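You operate a simulated robot arm through the tools that you are given. There is no shell and no other tool.

The job below is to be done with a simulated robot arm. You get a single attempt, and the scene is never put back.

Task
Press the bow out of thin bundle No 9.
Fine: seat it in the flattening press, knob to SHUT, wait for the green lamp, knob to OPEN before you lift it; stand it back square.

It is judged by the outcome, as a careful person would: the job done as asked, and still so three seconds after it is handed in. It fails if anything else is knocked over, pushed out of place, dropped, spilled or broken.

Robot
A 7-joint arm with a two-finger parallel gripper, fixed in place. Base frame: the origin is at the foot of the arm, x ahead of it, y to its left, z up. Units: m, degrees, N and s.
With the tool pointing down near the work surface it reaches from about 0.38 to 0.8 m from the base axis. Its first joint turns from -143.0 to 143.0 degrees. Payload 3 kg.
The TCP is the grasp point between the finger pads, 0.03 m short of the fingertips. In the tool frame z runs along the fingers and y along their closing line. The gripper opens to 0.11 m. The fingers are 0.02 m wide and 0.01 m thick; the gripper's body (0.048 by 0.112 m) begins 0.055 m behind the TCP.
Orientation is that of the tool frame in the base frame, as a unit quaternion [x, y, z, w]. With the fingers straight down and closing along the base's y, the tool's x points along the base's -x, its y along +y and its z along -z.

Tools
- The arm moves only by the tool play_rows. Its argument "moves" is a list of rows, each a list of 3 entries, a list of its own where there are three numbers: the gripper command, from -1 (fully open) to 1 (shut), values between in proportion, then the shift along the tool's x, y, z in units of 40 mm (1.0 is 40 mm), then the turn, a rotation vector about the tool's x, y, z in units of 8 degrees (1.0 is 8 degrees). In form: [[grip, [x, y, z], [rx, ry, rz]], ...]. A call has 1 to 20 rows; each row shifts and turns the commanded pose from where the row before left it, along the tool's axes as they then stand. A call with a number of a shift or a turn outside -1 to 1 is refused whole. A row lasts 0.2 s, in which the tool goes at most 0.05 m and 8.6 degrees; a call with a longer step from one row to the next is refused whole, and so is a gripper value outside its range. Where a pose cannot be reached the arm comes as near as it can. A force on the tool above 40 N (or 10 N above the force at the start of the call, whichever is more), or a blocked arm, ends the call early, and 0.2 s more pass. Each finger travels about 0.153 m/s and halts on what it meets, pressing with about 23 N; the grip force reading is that of the motor and also rises with nothing between the fingers. The clock runs only during rows and for 0.2 s after the last one: add rows that do not move to give the fingers time. It gives the time, the measured TCP pose, the force on the tool (base axes), the opening and the grip force at its end, in the units of the frame above (readings bear some noise), with the torque about the TCP (base axes, N m) and any sound that the robot's microphone picked up.
- Cameras (640 x 400 px; columns grow to the right, rows downward): "scene" is fixed at [0.0545, 0.4818, 1.5566]; the picture's right is [-0.07, -1.00, 0.00], its down [-0.75, 0.05, -0.66] and it looks along [0.66, -0.04, -0.75] (base axes); focal length 350 px, centre (320, 200). "wrist" rides on the gripper at [0.072, 0.017, -0.103] in the tool frame; the picture's right is [-0.23, 0.97, 0.00], its down [-0.76, -0.18, -0.62] and it looks along [-0.61, -0.14, 0.78] (tool axes); focal length 222 px, centre (320, 200). There is no depth. A picture from a camera that has moved, and an enlarged one, comes with that camera's place and axes in the base frame and with its lens. The place of the scene camera against the robot may be out by one fixed shift of up to 0.025 m in any direction.
- snapshot(camera): a new picture of that camera. It takes no simulated time.
- slide_trunk(by): slides the trunk up (or, below 0, down) by that many m; the arm rides with it, the base frame stays. It gives what a move gives, with no picture.
- close_up(camera, box): a new picture of the part [left, top, right, bottom] of that camera's present view, enlarged. It takes no simulated time.
- sign_off(): hands the job in; it is judged then, once.

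Places have to be worked out from the pictures, the camera data and where the tool is seen. Open the gripper and draw the arm clear of the work before you hand the job in, unless the task says otherwise.

The tools are called after ">>>" as a command line: name --argument value ..., lists and objects as JSON in quotes. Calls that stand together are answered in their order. play_rows: Moves the arm, as the interface text tells. Its arguments: {"type":"object","properties":{"moves":{"type":"array","items":{"type":"array"}}},"required":["moves"]} The other tools are called the same way: slide_trunk (by) slides the trunk up or down; snapshot (camera) takes a picture; close_up (camera, box) takes an enlarged picture of a part of a camera's view; sign_off () hands the job in.

At the start:

```text
t: 0.0
position: [0.5485, 0.1973, 1.1607]
ee_rot: [0.0, 1.0, 0.0, 0.0]
ft_force: [0.3, -0.4, -0.3]
torque: [0.01, -0.02, -0.04]
gripper_width: 0.1101
grip_force: 0.2
trunk travel left (down, up): [-0.4, 0.09]
```

scene: 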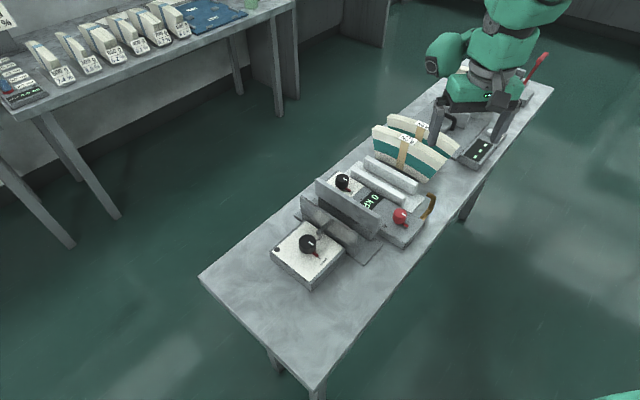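
wrist: 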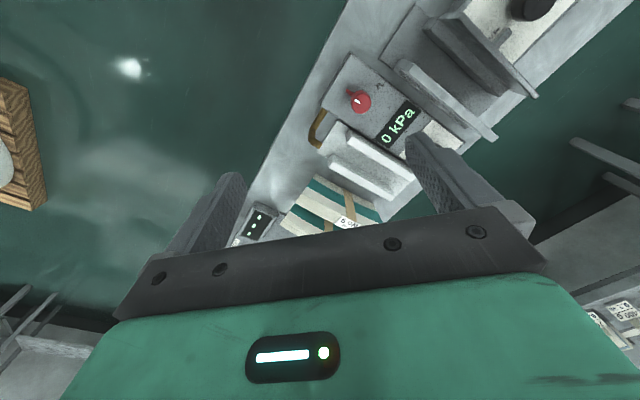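

I'll start by looking closer at the bench: the bundles, the press and its knobs.

>>> close_up --camera "scene" --box '[260, 100, 480, 300]'

>>> close_up --camera "scene" --box '[400, 40, 560, 180]'

>>> close_up --camera "wrist" --box '[220, 0, 580, 260]'

>>> close_up --camera "scene" --box '[0, 0, 260, 120]'

```text
2.00 times, centred on (370, 200) of scene
camera zoom: at [0.0545, 0.4818, 1.5566], right [-0.07, -1.0, 0.0], down [-0.75, 0.05, -0.66], along [0.66, -0.04, -0.75], focal length 699 px, centre (220, 200)
```

zoom: 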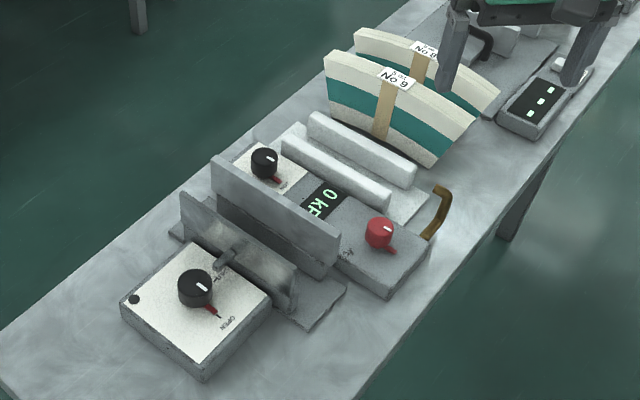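

```text
2.86 times, centred on (480, 110) of scene
camera zoom: at [0.0545, 0.4818, 1.5566], right [-0.07, -1.0, 0.0], down [-0.75, 0.05, -0.66], along [0.66, -0.04, -0.75], focal length 998 px, centre (-137, 457)
```

zoom: 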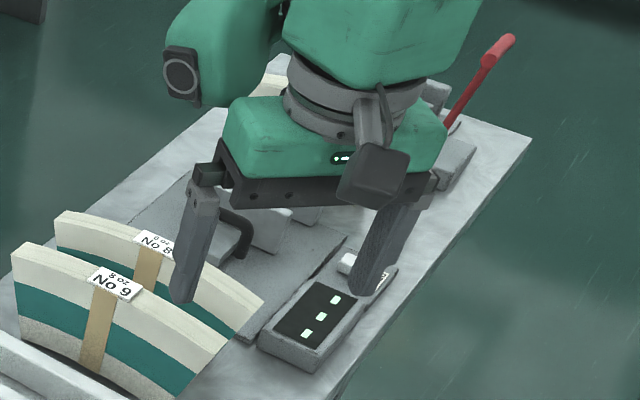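

```text
1.54 times, centred on (400, 130) of wrist
camera zoom: at [0.4773, 0.2125, 1.2633], right [0.23, 0.97, 0.0], down [0.76, -0.18, 0.62], along [0.61, -0.14, -0.78], focal length 342 px, centre (197, 308)
```

zoom: 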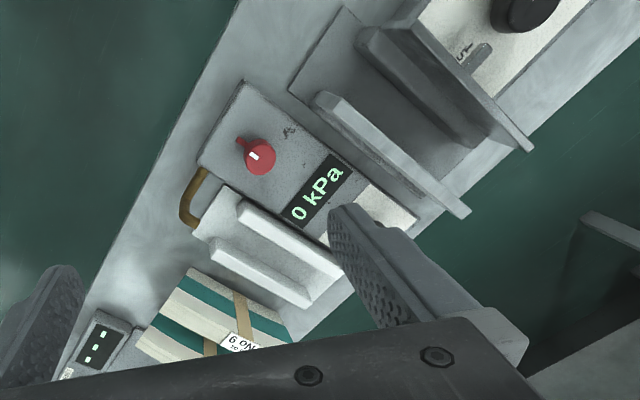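

```text
2.46 times, centred on (130, 60) of scene
camera zoom: at [0.0545, 0.4818, 1.5566], right [-0.07, -1.0, 0.0], down [-0.75, 0.05, -0.66], along [0.66, -0.04, -0.75], focal length 860 px, centre (788, 545)
```

zoom: 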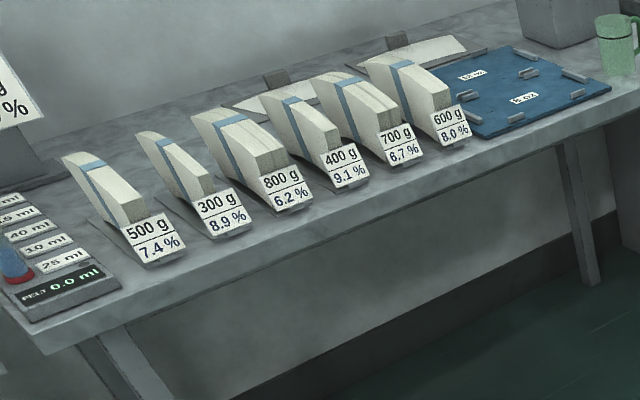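

The bench carries several devices and two bowed bundles (No 8 and No 9). I'll zoom in harder to read the markings before I move anything.

>>> close_up --camera "scene" --box '[260, 215, 350, 290]'

>>> close_up --camera "scene" --box '[320, 150, 440, 250]'

>>> close_up --camera "scene" --box '[360, 100, 470, 190]'

>>> close_up --camera "wrist" --box '[400, 0, 600, 120]'

>>> close_up --camera "wrist" --box '[220, 150, 420, 270]'

>>> close_up --camera "wrist" --box '[300, 50, 460, 180]'

```text
5.33 times, centred on (305, 252) of scene
camera zoom: at [0.0545, 0.4818, 1.5566], right [-0.07, -1.0, 0.0], down [-0.75, 0.05, -0.66], along [0.66, -0.04, -0.75], focal length 1864 px, centre (400, -80)
```

zoom: 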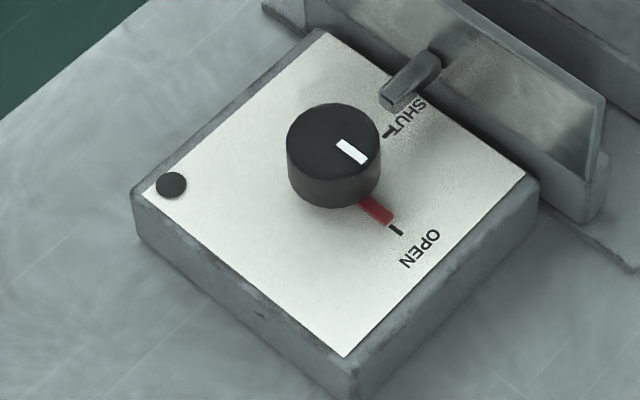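

```text
4.00 times, centred on (380, 200) of scene
camera zoom: at [0.0545, 0.4818, 1.5566], right [-0.07, -1.0, 0.0], down [-0.75, 0.05, -0.66], along [0.66, -0.04, -0.75], focal length 1398 px, centre (80, 200)
```

zoom: 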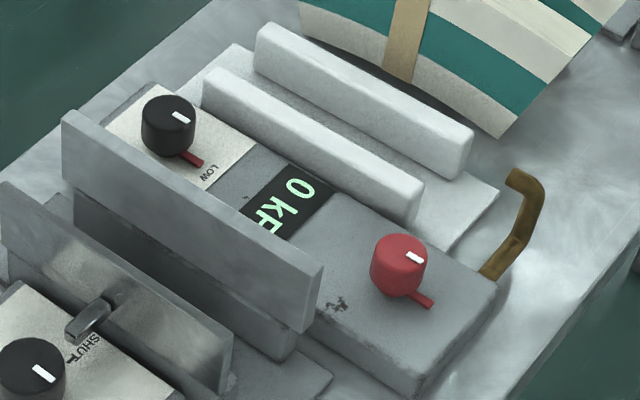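

```text
4.44 times, centred on (415, 145) of scene
camera zoom: at [0.0545, 0.4818, 1.5566], right [-0.07, -1.0, 0.0], down [-0.75, 0.05, -0.66], along [0.66, -0.04, -0.75], focal length 1553 px, centre (-102, 444)
```

zoom: 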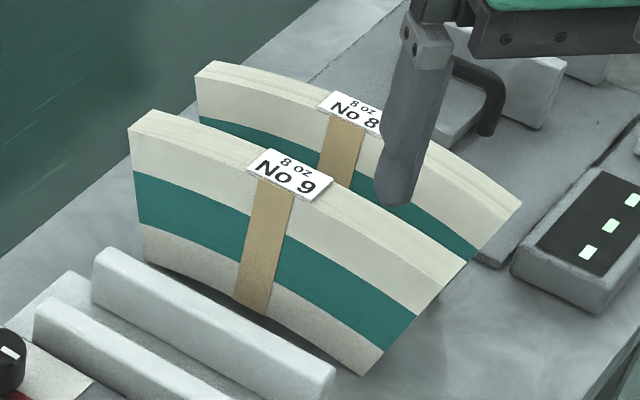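

```text
3.20 times, centred on (500, 60) of wrist
camera zoom: at [0.4773, 0.2125, 1.2633], right [0.23, 0.97, 0.0], down [0.76, -0.18, 0.62], along [0.61, -0.14, -0.78], focal length 711 px, centre (-256, 648)
```

zoom: 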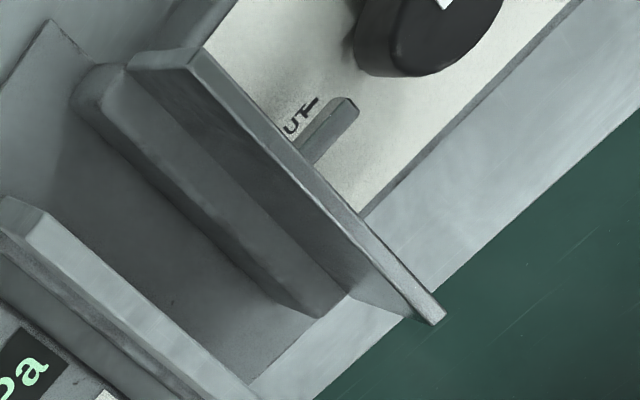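

```text
3.20 times, centred on (320, 210) of wrist
camera zoom: at [0.4773, 0.2125, 1.2633], right [0.23, 0.97, 0.0], down [0.76, -0.18, 0.62], along [0.61, -0.14, -0.78], focal length 711 px, centre (320, 168)
```

zoom: 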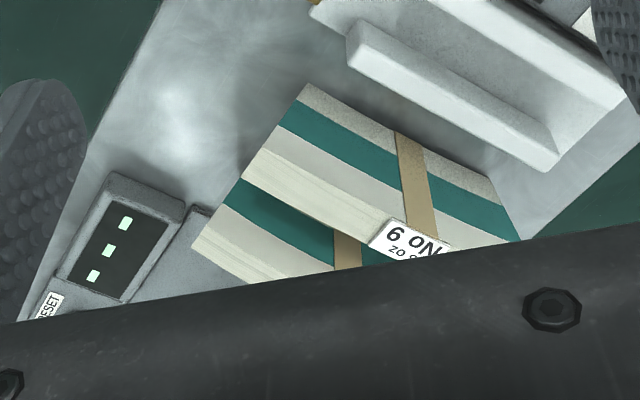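

```text
3.08 times, centred on (380, 115) of wrist
camera zoom: at [0.4773, 0.2125, 1.2633], right [0.23, 0.97, 0.0], down [0.76, -0.18, 0.62], along [0.61, -0.14, -0.78], focal length 684 px, centre (135, 462)
```

zoom: 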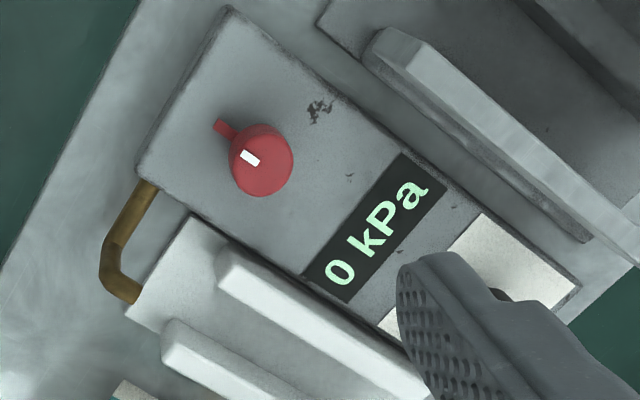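

The press looks to be the white-topped box with the SHUT/OPEN knob and a dark lamp. It pushes a platen toward a fixed platen. A separate unit has a "0 kPa" display, a LOW knob and a red valve. I'll move the wrist camera, staying high, to see the whole setup and triangulate places.

>>> play_rows --moves '[[-1, [0.625, 0.833, -0.1667], [0, 0, 0]], [-1, [0.625, 0.833, -0.1667], [0, 0, 0]], [-1, [0.625, 0.833, -0.1667], [0, 0, 0]], [-1, [0.625, 0.833, -0.1667], [0, 0, 0]], [-1, [0.625, 0.833, -0.1667], [0, 0, 0]], [-1, [0.625, 0.833, -0.1667], [0, 0, 0]]]'

>>> snapshot --camera "wrist"

>>> snapshot --camera "scene"

```text
t: 1.4
position: [0.3981, 0.3961, 1.2009]
ee_rot: [0.001, 1.0, 0.0, 0.0]
ft_force: [0.1, -0.6, 0.1]
torque: [0.06, 0.04, 0.0]
gripper_width: 0.11
grip_force: 0.0
trunk travel left (down, up): [-0.4, 0.09]
```

```text
taken
camera wrist: at [0.327, 0.4127, 1.3043], right [0.23, 0.97, 0.0], down [0.76, -0.18, 0.62], along [0.61, -0.14, -0.78], focal length 222 px, centre (320, 200)
```

wrist: 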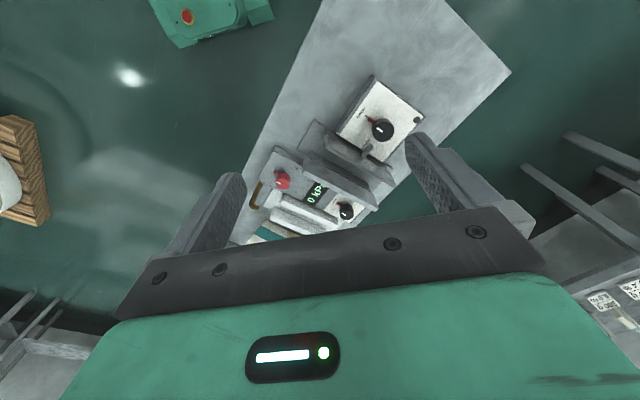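

```text
taken
```

scene: 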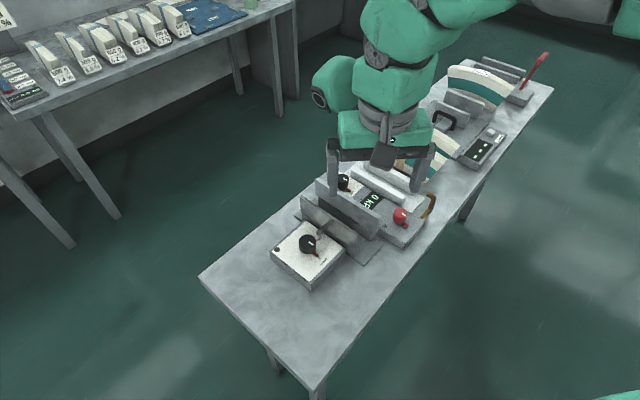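

The arm has moved aside and more of the far end of the bench is visible. I'll zoom in on that area and on the press.

>>> close_up --camera "scene" --box '[420, 40, 560, 170]'

>>> close_up --camera "wrist" --box '[240, 50, 440, 250]'

>>> close_up --camera "wrist" --box '[320, 70, 430, 170]'

>>> close_up --camera "wrist" --box '[240, 140, 360, 240]'

```text
3.08 times, centred on (490, 105) of scene
camera zoom: at [0.0545, 0.4818, 1.5566], right [-0.07, -1.0, 0.0], down [-0.75, 0.05, -0.66], along [0.66, -0.04, -0.75], focal length 1075 px, centre (-203, 492)
```

zoom: 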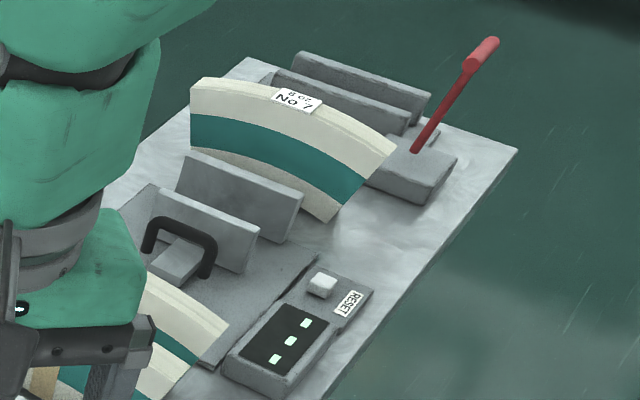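

```text
2.00 times, centred on (340, 150) of wrist
camera zoom: at [0.327, 0.4127, 1.3043], right [0.23, 0.97, 0.0], down [0.76, -0.18, 0.62], along [0.61, -0.14, -0.78], focal length 444 px, centre (280, 300)
```

zoom: 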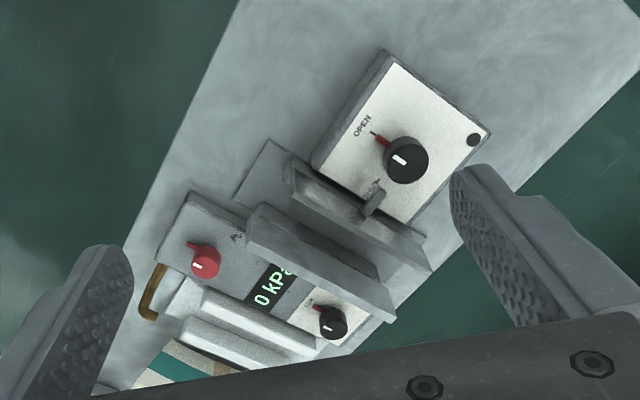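

```text
4.00 times, centred on (375, 120) of wrist
camera zoom: at [0.327, 0.4127, 1.3043], right [0.23, 0.97, 0.0], down [0.76, -0.18, 0.62], along [0.61, -0.14, -0.78], focal length 888 px, centre (100, 520)
```

zoom: 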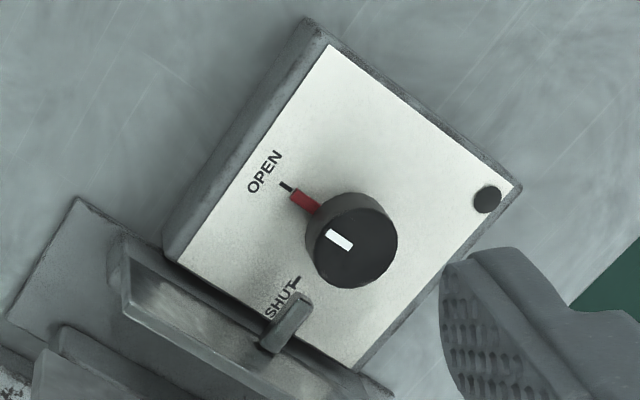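

```text
4.00 times, centred on (300, 190) of wrist
camera zoom: at [0.327, 0.4127, 1.3043], right [0.23, 0.97, 0.0], down [0.76, -0.18, 0.62], along [0.61, -0.14, -0.78], focal length 888 px, centre (400, 240)
```

zoom: 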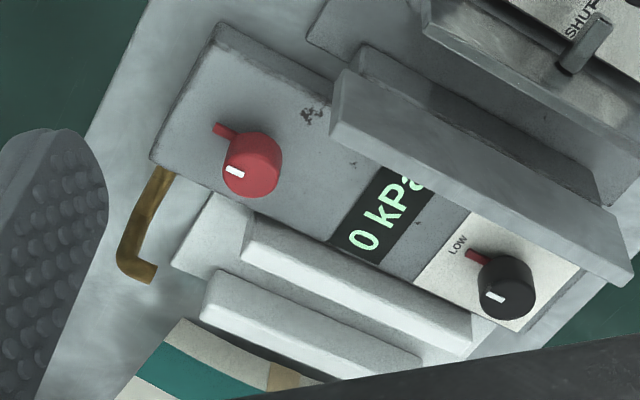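

The near unit is clearly the flattening press. Its knob is at OPEN and its lamp is dark. From two wrist views I put the kPa panel at about (0.66, 0.33, 0.84) and the bench top near z 0.80. The bench runs about −45° and the bundles stand across it. I'll turn the tool 45° to match and fly over to view the bundles from above.

>>> play_rows --moves '[[-1, [0, 0, 0], [0, 0, -0.9375]], [-1, [0, 0, 0], [0, 0, -0.9375]], [-1, [0, 0, 0], [0, 0, -0.9375]], [-1, [0, 0, 0], [0, 0, -0.9375]], [-1, [0, 0, 0], [0, 0, -0.9375]], [-1, [0, 0, 0], [0, 0, -0.9375]], [-1, [0, 0, 0], [0, 0, 0]]]'

>>> snapshot --camera "wrist"

```text
t: 3.0
position: [0.3982, 0.398, 1.2004]
ee_rot: [-0.384, 0.923, 0.0, 0.0]
ft_force: [0.3, 0.3, -0.4]
torque: [-0.01, -0.04, -0.01]
gripper_width: 0.1099
grip_force: 0.0
trunk travel left (down, up): [-0.4, 0.09]
```

```text
taken
camera wrist: at [0.3367, 0.3563, 1.3043], right [-0.53, 0.85, 0.0], down [0.66, 0.41, 0.62], along [0.53, 0.33, -0.78], focal length 222 px, centre (320, 200)
```

wrist: 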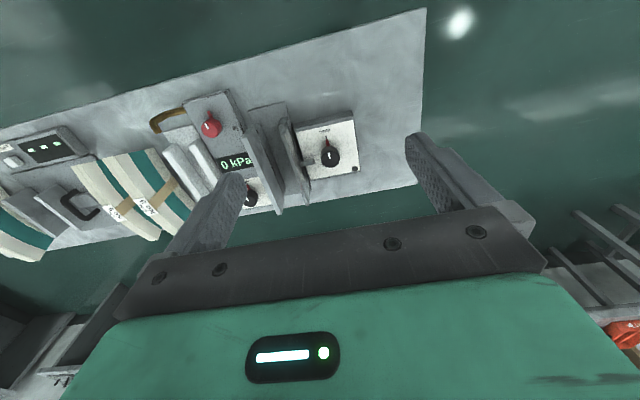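

This view shows the whole row of stations laid out. I'll zoom into it piece by piece.

>>> close_up --camera "wrist" --box '[60, 90, 240, 260]'

>>> close_up --camera "wrist" --box '[150, 80, 310, 220]'

>>> close_up --camera "wrist" --box '[230, 80, 390, 220]'

```text
2.35 times, centred on (150, 175) of wrist
camera zoom: at [0.3367, 0.3563, 1.3043], right [-0.53, 0.85, 0.0], down [0.66, 0.41, 0.62], along [0.53, 0.33, -0.78], focal length 523 px, centre (720, 259)
```

zoom: 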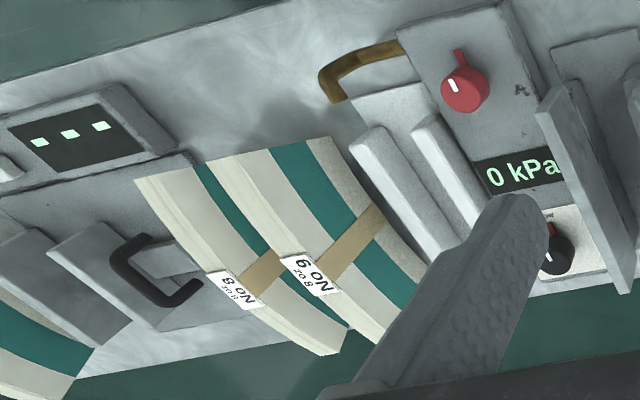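

```text
2.86 times, centred on (230, 150) of wrist
camera zoom: at [0.3367, 0.3563, 1.3043], right [-0.53, 0.85, 0.0], down [0.66, 0.41, 0.62], along [0.53, 0.33, -0.78], focal length 635 px, centre (577, 343)
```

zoom: 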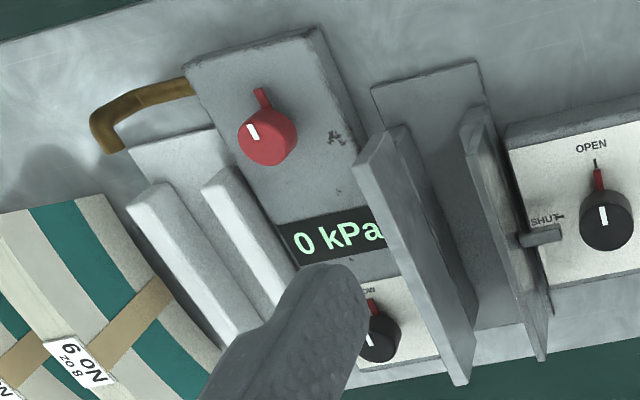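

```text
2.86 times, centred on (310, 150) of wrist
camera zoom: at [0.3367, 0.3563, 1.3043], right [-0.53, 0.85, 0.0], down [0.66, 0.41, 0.62], along [0.53, 0.33, -0.78], focal length 635 px, centre (349, 343)
```

zoom: 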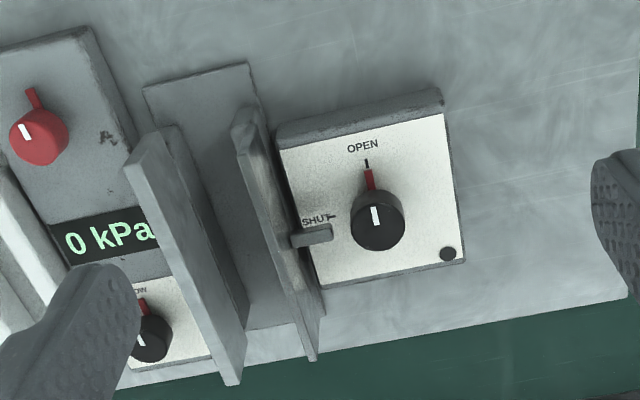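

The layout is clear. Going away from the press along the bench there is the kPa unit with white rails, then No 9, then No 8, then the handle clamp. I'll fly over the bundles, staying well above them, for a second view to triangulate.

>>> play_rows --moves '[[-1, [-0.0575, -0.924, 0.156], [0, 0, 0]], [-1, [-0.0575, -0.924, 0.156], [0, 0, 0]], [-1, [-0.0575, -0.924, 0.156], [0, 0, 0]], [-1, [-0.0575, -0.924, 0.156], [0, 0, 0]], [-1, [-0.0575, -0.924, 0.156], [0, 0, 0]], [-1, [-0.0575, -0.924, 0.156], [0, 0, 0]], [-1, [-0.0575, -0.924, 0.156], [0, 0, 0]], [-1, [-0.0575, -0.924, 0.156], [0, 0, 0]], [-1, [0, 0, 0], [0, 0, 0]]]'

>>> snapshot --camera "wrist"

>>> snapshot --camera "scene"

```text
t: 5.0
position: [0.6221, 0.1993, 1.1501]
ee_rot: [-0.383, 0.924, 0.001, -0.001]
ft_force: [-0.9, -0.2, 0.0]
torque: [-0.05, 0.04, 0.02]
gripper_width: 0.1102
grip_force: 0.0
trunk travel left (down, up): [-0.4, 0.09]
```

```text
taken
camera wrist: at [0.5599, 0.1586, 1.2535], right [-0.53, 0.85, 0.0], down [0.67, 0.41, 0.62], along [0.53, 0.33, -0.78], focal length 222 px, centre (320, 200)
```

wrist: 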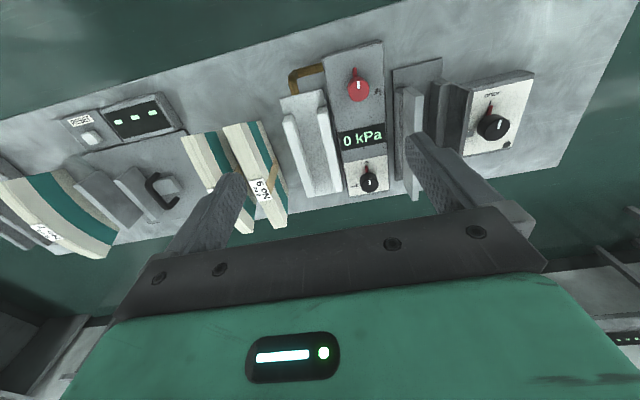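

```text
taken
```

scene: 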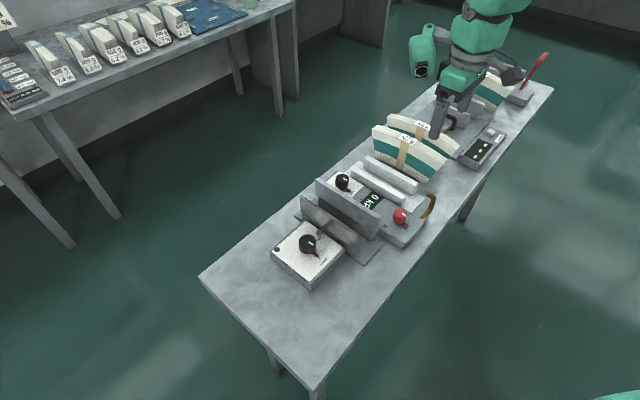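

>>> close_up --camera "wrist" --box '[160, 100, 320, 250]'

>>> close_up --camera "wrist" --box '[270, 60, 430, 210]'

>>> close_up --camera "wrist" --box '[40, 80, 220, 250]'

>>> close_up --camera "wrist" --box '[390, 50, 550, 200]'

```text
2.67 times, centred on (240, 175) of wrist
camera zoom: at [0.5599, 0.1586, 1.2535], right [-0.53, 0.85, 0.0], down [0.67, 0.41, 0.62], along [0.53, 0.33, -0.78], focal length 592 px, centre (533, 267)
```

zoom: 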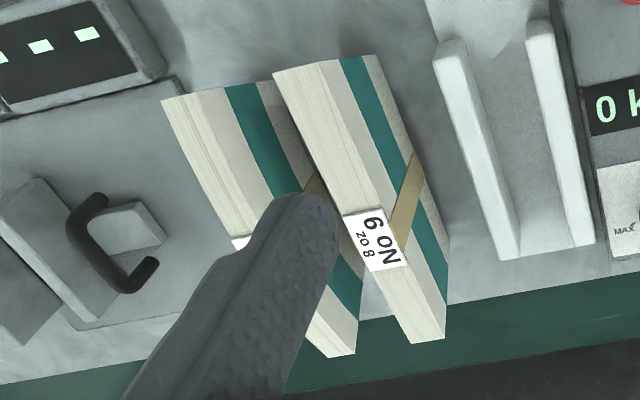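

```text
2.67 times, centred on (350, 135) of wrist
camera zoom: at [0.5599, 0.1586, 1.2535], right [-0.53, 0.85, 0.0], down [0.67, 0.41, 0.62], along [0.53, 0.33, -0.78], focal length 592 px, centre (240, 373)
```

zoom: 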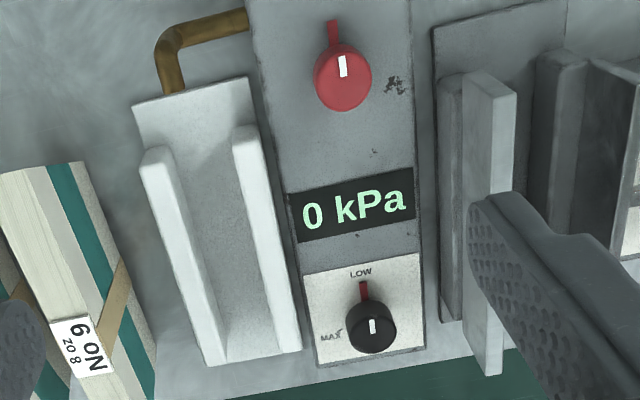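

```text
2.35 times, centred on (130, 165) of wrist
camera zoom: at [0.5599, 0.1586, 1.2535], right [-0.53, 0.85, 0.0], down [0.67, 0.41, 0.62], along [0.53, 0.33, -0.78], focal length 523 px, centre (767, 282)
```

zoom: 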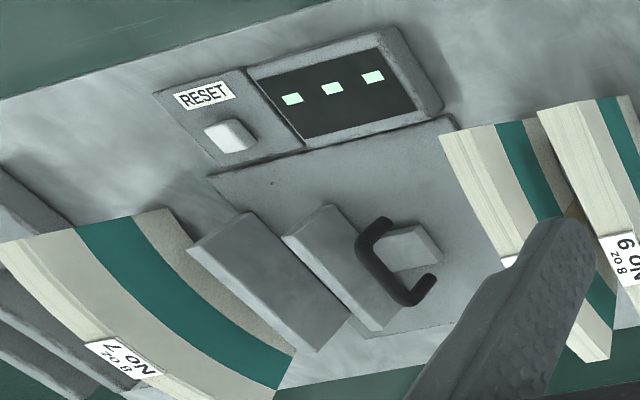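

```text
2.67 times, centred on (470, 125) of wrist
camera zoom: at [0.5599, 0.1586, 1.2535], right [-0.53, 0.85, 0.0], down [0.67, 0.41, 0.62], along [0.53, 0.33, -0.78], focal length 592 px, centre (-80, 400)
```

zoom: 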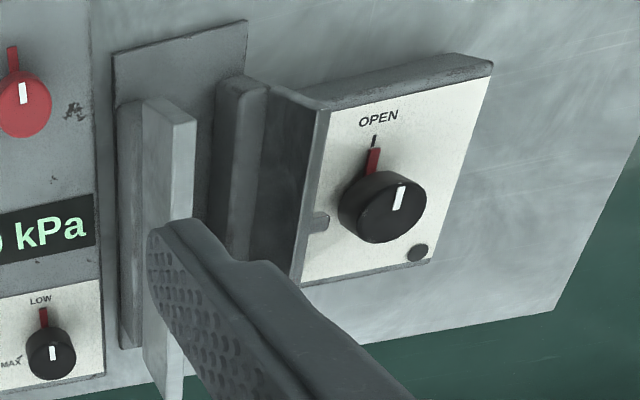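

The label of No 9 triangulates to about (0.827, 0.195, 0.917), which is at the edge of reach. I'll zoom harder to find the bundle's thickness, corners and gap to No 8, and the press's jaw gap.

>>> close_up --camera "wrist" --box '[175, 110, 255, 160]'

>>> close_up --camera "wrist" --box '[235, 165, 315, 235]'

>>> close_up --camera "scene" --box '[365, 105, 465, 190]'

>>> close_up --camera "scene" --box '[265, 170, 395, 290]'

```text
8.00 times, centred on (215, 135) of wrist
camera zoom: at [0.5599, 0.1586, 1.2535], right [-0.53, 0.85, 0.0], down [0.67, 0.41, 0.62], along [0.53, 0.33, -0.78], focal length 1777 px, centre (1160, 720)
```

zoom: 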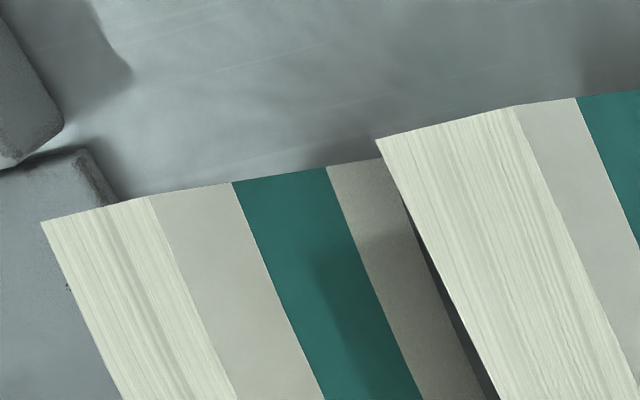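

```text
5.71 times, centred on (275, 200) of wrist
camera zoom: at [0.5599, 0.1586, 1.2535], right [-0.53, 0.85, 0.0], down [0.67, 0.41, 0.62], along [0.53, 0.33, -0.78], focal length 1269 px, centre (577, 200)
```

zoom: 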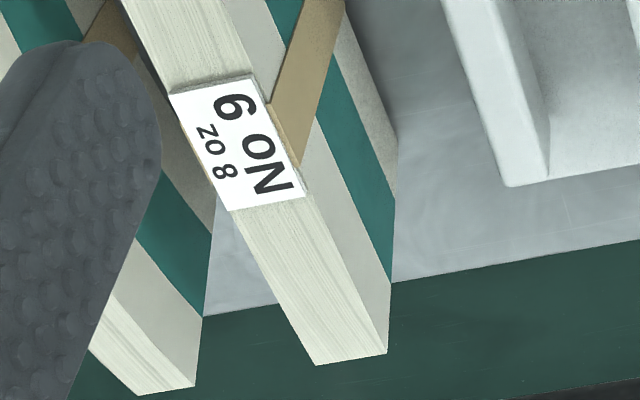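

```text
4.71 times, centred on (415, 148) of scene
camera zoom: at [0.0545, 0.4818, 1.5566], right [-0.07, -1.0, 0.0], down [-0.75, 0.05, -0.66], along [0.66, -0.04, -0.75], focal length 1644 px, centre (-127, 447)
```

zoom: 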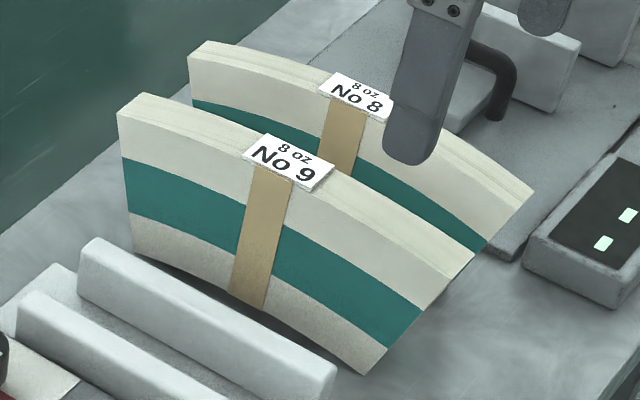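

```text
3.33 times, centred on (330, 230) of scene
camera zoom: at [0.0545, 0.4818, 1.5566], right [-0.07, -1.0, 0.0], down [-0.75, 0.05, -0.66], along [0.66, -0.04, -0.75], focal length 1165 px, centre (287, 100)
```

zoom: 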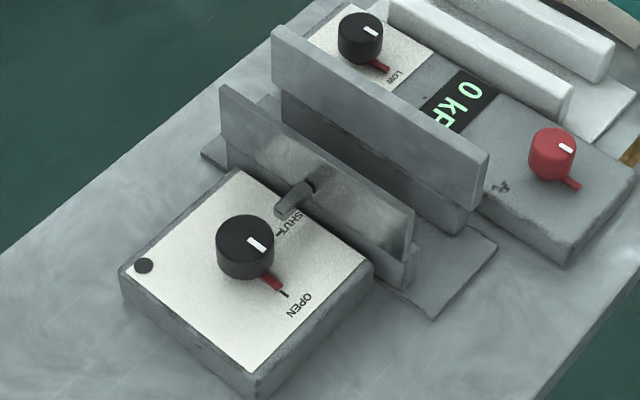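

The layer lines run along the bundle's length and the press closes across its thickness. Before grasping I need to know how the bow lies. I'll shift about 0.1 m along the bench, still high, so No 9 is unobstructed between the fingers.

>>> play_rows --moves '[[-1, [0, -0.833, 0], [0, 0, 0]], [-1, [0, -0.833, 0], [0, 0, 0]], [-1, [0, -0.833, 0], [0, 0, 0]], [-1, [0, 0, 0], [0, 0, 0]]]'

>>> snapshot --camera "wrist"

>>> close_up --camera "wrist" --box '[210, 100, 370, 220]'

>>> close_up --camera "wrist" --box '[370, 50, 610, 230]'

```text
t: 6.0
position: [0.692, 0.1292, 1.1513]
ee_rot: [-0.382, 0.924, 0.001, -0.001]
ft_force: [0.9, -0.5, 0.4]
torque: [0.0, 0.01, 0.03]
gripper_width: 0.1101
grip_force: 0.1
trunk travel left (down, up): [-0.4, 0.09]
```

```text
taken
camera wrist: at [0.6301, 0.0884, 1.2535], right [-0.53, 0.85, 0.0], down [0.67, 0.41, 0.62], along [0.53, 0.33, -0.78], focal length 222 px, centre (320, 200)
```

wrist: 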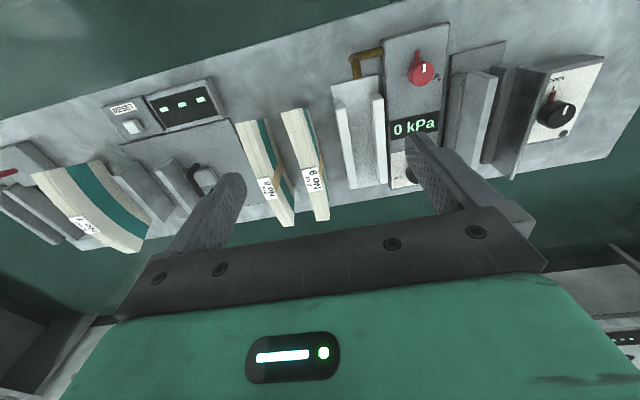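

```text
3.33 times, centred on (290, 160) of wrist
camera zoom: at [0.6301, 0.0884, 1.2535], right [-0.53, 0.85, 0.0], down [0.67, 0.41, 0.62], along [0.53, 0.33, -0.78], focal length 740 px, centre (420, 333)
```

zoom: 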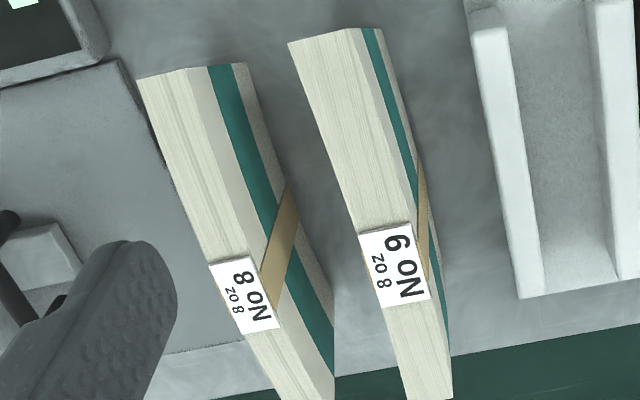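

```text
2.22 times, centred on (490, 140) of wrist
camera zoom: at [0.6301, 0.0884, 1.2535], right [-0.53, 0.85, 0.0], down [0.67, 0.41, 0.62], along [0.53, 0.33, -0.78], focal length 494 px, centre (-58, 333)
```

zoom: 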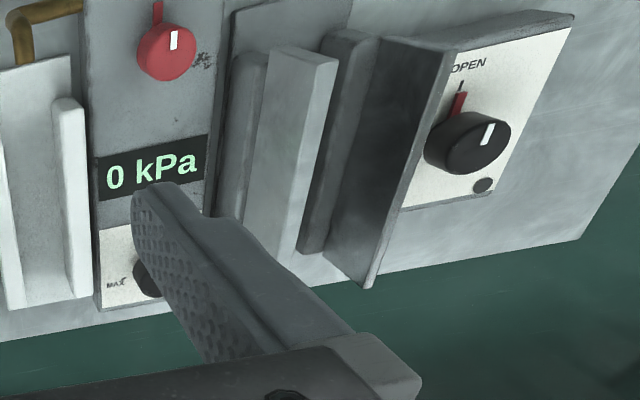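

I'll zoom in at higher scale on No 9 in this view to pick corners precisely.

>>> close_up --camera "wrist" --box '[270, 95, 340, 145]'

>>> close_up --camera "wrist" --box '[280, 140, 350, 190]'

>>> close_up --camera "wrist" --box '[280, 180, 350, 230]'

>>> close_up --camera "wrist" --box '[230, 110, 300, 160]'

```text
8.00 times, centred on (305, 120) of wrist
camera zoom: at [0.6301, 0.0884, 1.2535], right [-0.53, 0.85, 0.0], down [0.67, 0.41, 0.62], along [0.53, 0.33, -0.78], focal length 1777 px, centre (440, 840)
```

zoom: 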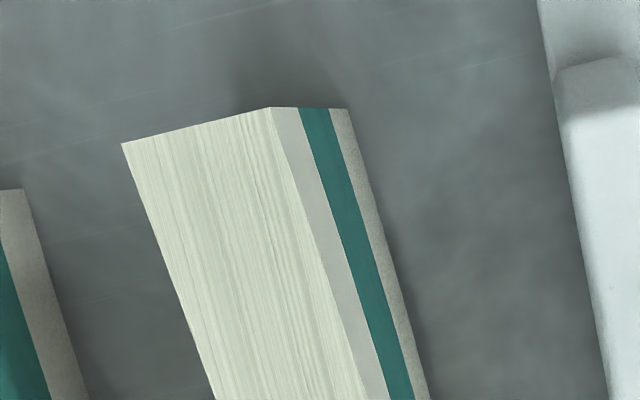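

```text
8.00 times, centred on (315, 165) of wrist
camera zoom: at [0.6301, 0.0884, 1.2535], right [-0.53, 0.85, 0.0], down [0.67, 0.41, 0.62], along [0.53, 0.33, -0.78], focal length 1777 px, centre (360, 480)
```

zoom: 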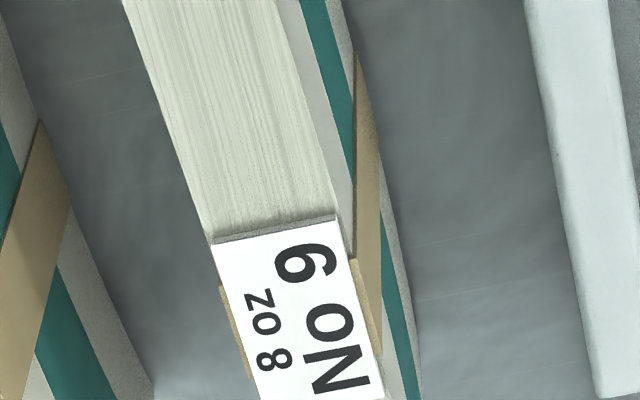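

```text
8.00 times, centred on (315, 205) of wrist
camera zoom: at [0.6301, 0.0884, 1.2535], right [-0.53, 0.85, 0.0], down [0.67, 0.41, 0.62], along [0.53, 0.33, -0.78], focal length 1777 px, centre (360, 160)
```

zoom: 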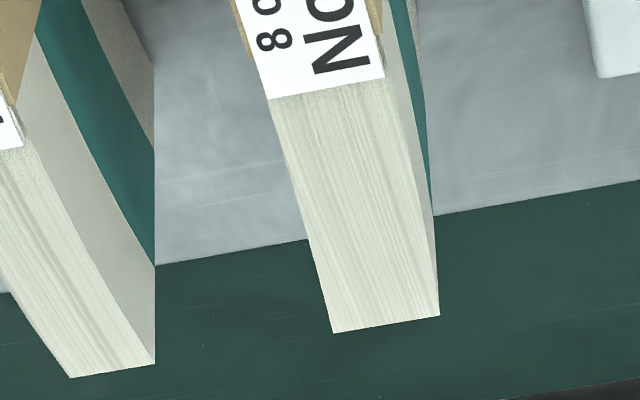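

```text
8.00 times, centred on (265, 135) of wrist
camera zoom: at [0.6301, 0.0884, 1.2535], right [-0.53, 0.85, 0.0], down [0.67, 0.41, 0.62], along [0.53, 0.33, -0.78], focal length 1777 px, centre (760, 720)
```

zoom: 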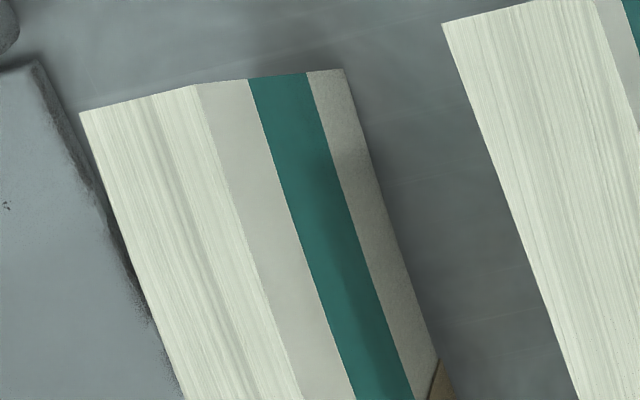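

The geometry of No 9 now:
- **Bow:** it is an arch in the vertical plane, with ends splayed and the middle about 19 mm higher than the ends.
- **Size:** about 30 mm thick and 243 mm long at the top, with the top at 0.90 at the ends and 0.92 in the middle.
- **Bench:** the top is at about z 0.80.

Next I'll look closely at the press jaws from above.

>>> play_rows --moves '[[-1, [-0.042, 0.935, 0], [0, 0, 0]], [-1, [-0.042, 0.935, 0], [0, 0, 0]], [-1, [-0.042, 0.935, 0], [0, 0, 0]], [-1, [-0.042, 0.935, 0], [0, 0, 0]], [-1, [-0.042, 0.935, 0], [0, 0, 0]], [-1, [-0.042, 0.935, 0], [0, 0, 0]], [-1, [-0.042, 0.935, 0], [0, 0, 0]], [-1, [-0.042, 0.935, 0], [0, 0, 0]], [-1, [0, 0, 0.8], [0, 0, 0]], [-1, [0, 0, 0.8], [0, 0, 0]], [-1, [0, 0, 0.9], [0, 0, 0]], [-1, [0, 0, 0], [0, 0, 0]]]'

>>> snapshot --camera "wrist"

>>> snapshot --camera "scene"

```text
t: 8.6
position: [0.4906, 0.352, 1.052]
ee_rot: [-0.383, 0.924, -0.001, 0.001]
ft_force: [-0.1, 1.1, -0.1]
torque: [0.01, -0.02, -0.02]
gripper_width: 0.1101
grip_force: 0.0
trunk travel left (down, up): [-0.4, 0.09]
```

```text
taken
camera wrist: at [0.4277, 0.3111, 1.1546], right [-0.53, 0.85, 0.0], down [0.66, 0.41, 0.62], along [0.53, 0.33, -0.78], focal length 222 px, centre (320, 200)
```

wrist: 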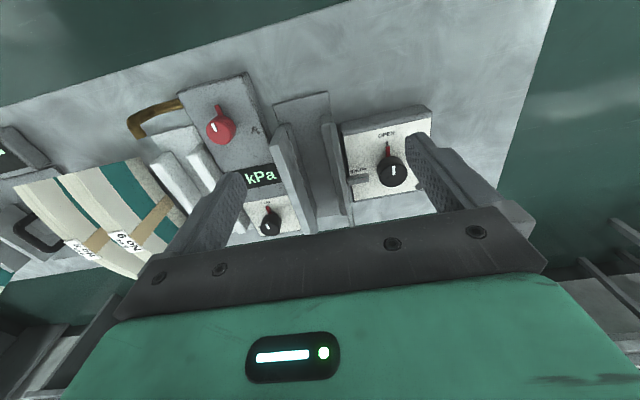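

```text
taken
```

scene: 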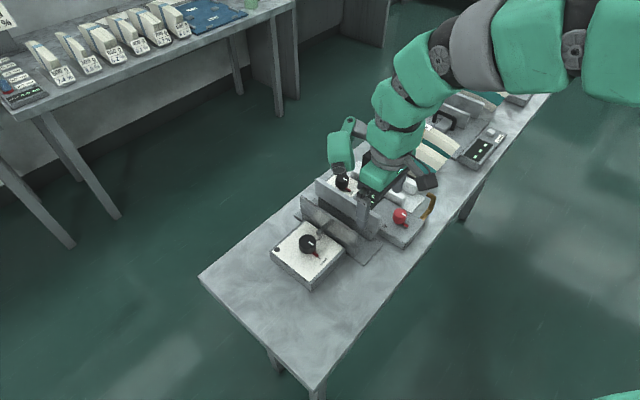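

>>> close_up --camera "wrist" --box '[240, 80, 440, 240]'

>>> close_up --camera "wrist" --box '[260, 85, 360, 165]'

>>> close_up --camera "wrist" --box '[260, 155, 360, 235]'

>>> close_up --camera "wrist" --box '[340, 110, 440, 210]'

```text
2.50 times, centred on (340, 160) of wrist
camera zoom: at [0.4277, 0.3111, 1.1546], right [-0.53, 0.85, 0.0], down [0.66, 0.41, 0.62], along [0.53, 0.33, -0.78], focal length 555 px, centre (270, 300)
```

zoom: 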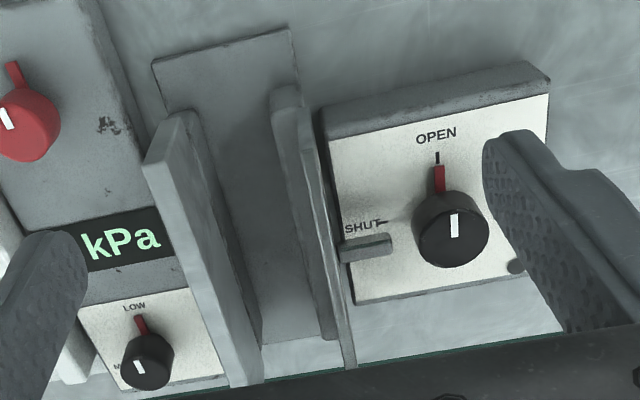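

```text
5.00 times, centred on (310, 125) of wrist
camera zoom: at [0.4277, 0.3111, 1.1546], right [-0.53, 0.85, 0.0], down [0.66, 0.41, 0.62], along [0.53, 0.33, -0.78], focal length 1111 px, centre (370, 575)
```

zoom: 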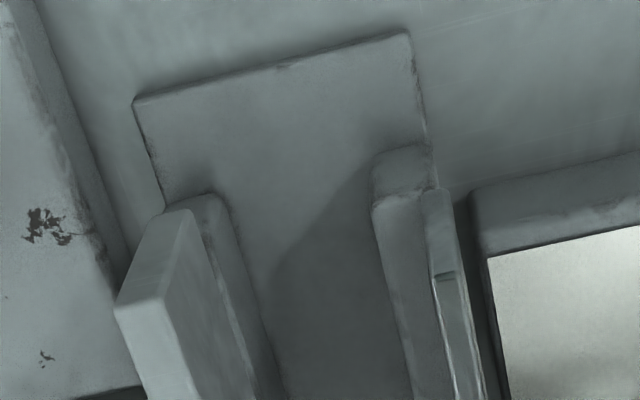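

```text
5.00 times, centred on (310, 195) of wrist
camera zoom: at [0.4277, 0.3111, 1.1546], right [-0.53, 0.85, 0.0], down [0.66, 0.41, 0.62], along [0.53, 0.33, -0.78], focal length 1111 px, centre (370, 225)
```

zoom: 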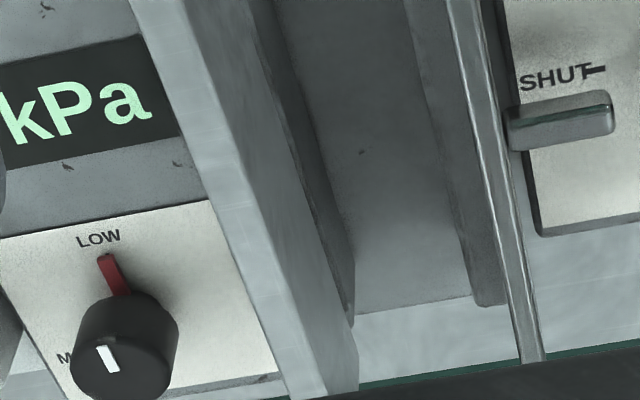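

```text
4.00 times, centred on (390, 160) of wrist
camera zoom: at [0.4277, 0.3111, 1.1546], right [-0.53, 0.85, 0.0], down [0.66, 0.41, 0.62], along [0.53, 0.33, -0.78], focal length 888 px, centre (40, 360)
```

zoom: 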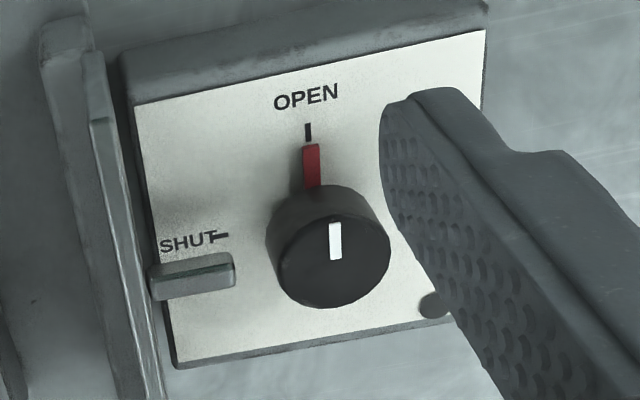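

The press jaws are about 0.21 m long with a gap of about 55 mm. The bundle is about 30 mm thick, so it fits standing upright between them. SHUT is a quarter turn counter-clockwise from OPEN. Next I'll check whether I can reach over No 9's middle and view its shape closer.

>>> play_rows --moves '[[-1, [-0.19, -0.8675, -0.12], [0, 0, 0]], [-1, [-0.19, -0.8675, -0.12], [0, 0, 0]], [-1, [-0.19, -0.8675, -0.12], [0, 0, 0]], [-1, [-0.19, -0.8675, -0.12], [0, 0, 0]], [-1, [-0.19, -0.8675, -0.12], [0, 0, 0]], [-1, [-0.19, -0.8675, -0.12], [0, 0, 0]], [-1, [-0.19, -0.8675, -0.12], [0, 0, 0]], [-1, [-0.19, -0.8675, -0.12], [0, 0, 0]], [-1, [-0.19, -0.8675, -0.12], [0, 0, 0]], [-1, [-0.19, -0.8675, -0.12], [0, 0, 0]], [-1, [0, 0, 0], [0, 0, 0]]]'

>>> snapshot --camera "wrist"

>>> snapshot --camera "scene"

```text
t: 11.0
position: [0.7583, 0.178, 1.095]
ee_rot: [-0.383, 0.924, -0.001, 0.001]
ft_force: [0.1, 0.3, 0.2]
torque: [0.01, 0.0, -0.02]
gripper_width: 0.1099
grip_force: 0.1
out of reach, approached as far as the arm can: row 10
trunk travel left (down, up): [-0.4, 0.09]
```

```text
taken
camera wrist: at [0.6962, 0.1379, 1.1975], right [-0.53, 0.85, 0.0], down [0.66, 0.41, 0.63], along [0.53, 0.33, -0.78], focal length 222 px, centre (320, 200)
```

wrist: 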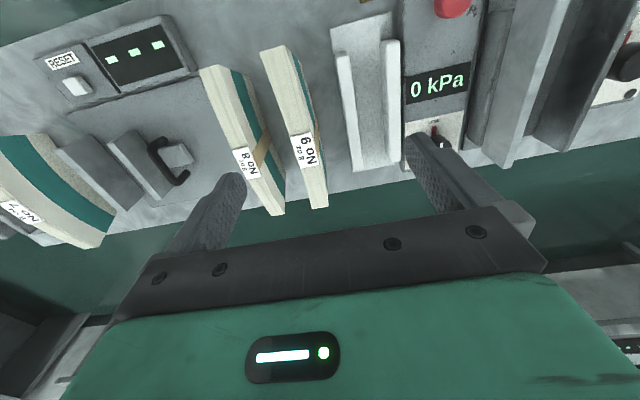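

```text
taken
```

scene: 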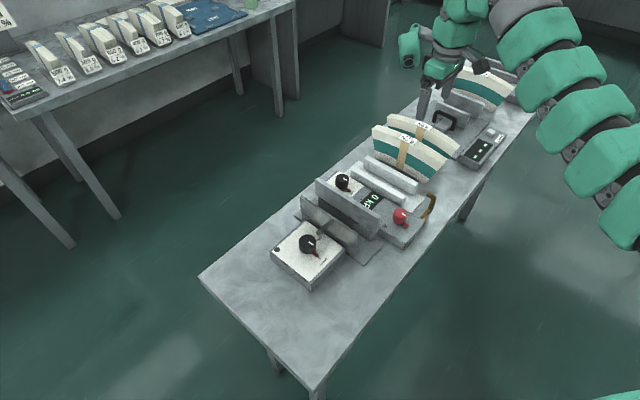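

Vertical reach gives out near r≈0.79, while the middle of No 9 is at r≈0.85. Tilting the fingers outward in the bundle's own plane, about the closing axis, will extend the reach and keep the pads flat on its faces. I'll tilt 18° here and look.

>>> play_rows --moves '[[-1, [0, 0, 0], [0, -0.75, 0]], [-1, [0, 0, 0], [0, -0.75, 0]], [-1, [0, 0, 0], [0, -0.75, 0]], [-1, [0, 0, 0], [0, 0, 0]]]'

>>> snapshot --camera "wrist"

>>> close_up --camera "wrist" --box '[220, 60, 380, 200]'

```text
t: 12.0
position: [0.7594, 0.179, 1.0943]
ee_rot: [-0.377, 0.913, 0.059, 0.145]
ft_force: [0.0, -0.2, 0.1]
torque: [-0.02, -0.02, -0.01]
gripper_width: 0.1098
grip_force: 0.0
trunk travel left (down, up): [-0.4, 0.09]
```

```text
taken
camera wrist: at [0.6761, 0.1173, 1.1695], right [-0.54, 0.84, 0.07], down [0.5, 0.25, 0.83], along [0.68, 0.48, -0.56], focal length 222 px, centre (320, 200)
```

wrist: 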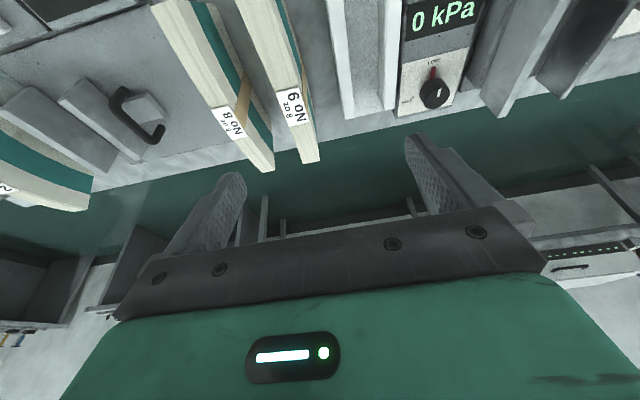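

```text
2.86 times, centred on (300, 130) of wrist
camera zoom: at [0.6761, 0.1173, 1.1695], right [-0.54, 0.84, 0.07], down [0.5, 0.25, 0.83], along [0.68, 0.48, -0.56], focal length 635 px, centre (377, 400)
```

zoom: 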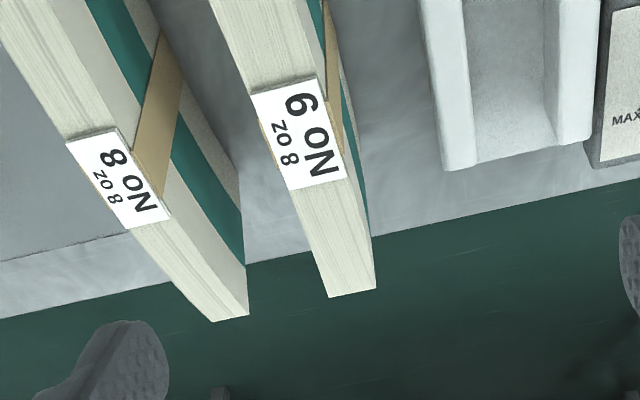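

The tilt works and the pose is held. The scene view of No 9 is now unobstructed, so I'll use it to read its side shape.

>>> close_up --camera "scene" --box '[368, 118, 452, 186]'

>>> close_up --camera "scene" --box '[290, 165, 390, 245]'

```text
5.88 times, centred on (410, 152) of scene
camera zoom: at [0.0545, 0.4818, 1.5566], right [-0.07, -1.0, 0.0], down [-0.75, 0.05, -0.66], along [0.66, -0.04, -0.75], focal length 2056 px, centre (-209, 482)
```

zoom: 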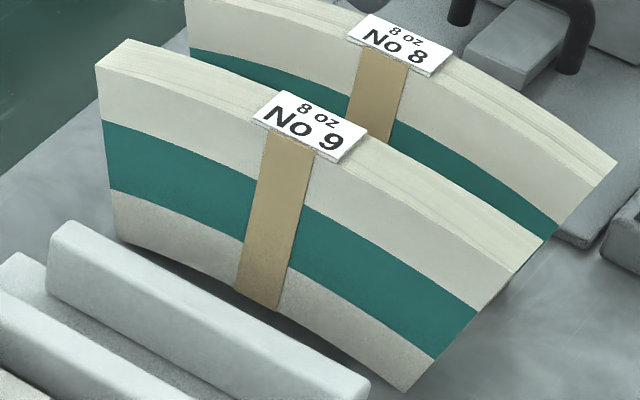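

```text
5.00 times, centred on (340, 205) of scene
camera zoom: at [0.0545, 0.4818, 1.5566], right [-0.07, -1.0, 0.0], down [-0.75, 0.05, -0.66], along [0.66, -0.04, -0.75], focal length 1747 px, centre (220, 175)
```

zoom: 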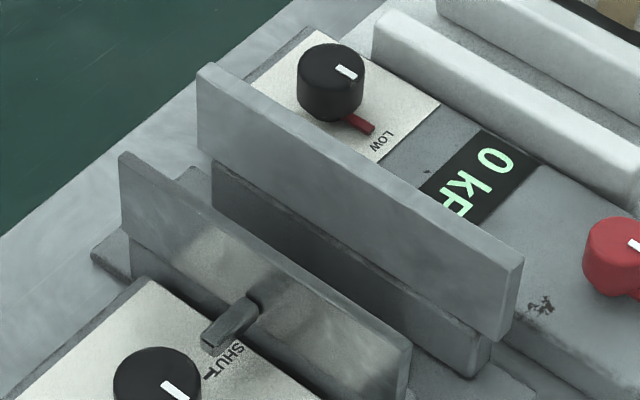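

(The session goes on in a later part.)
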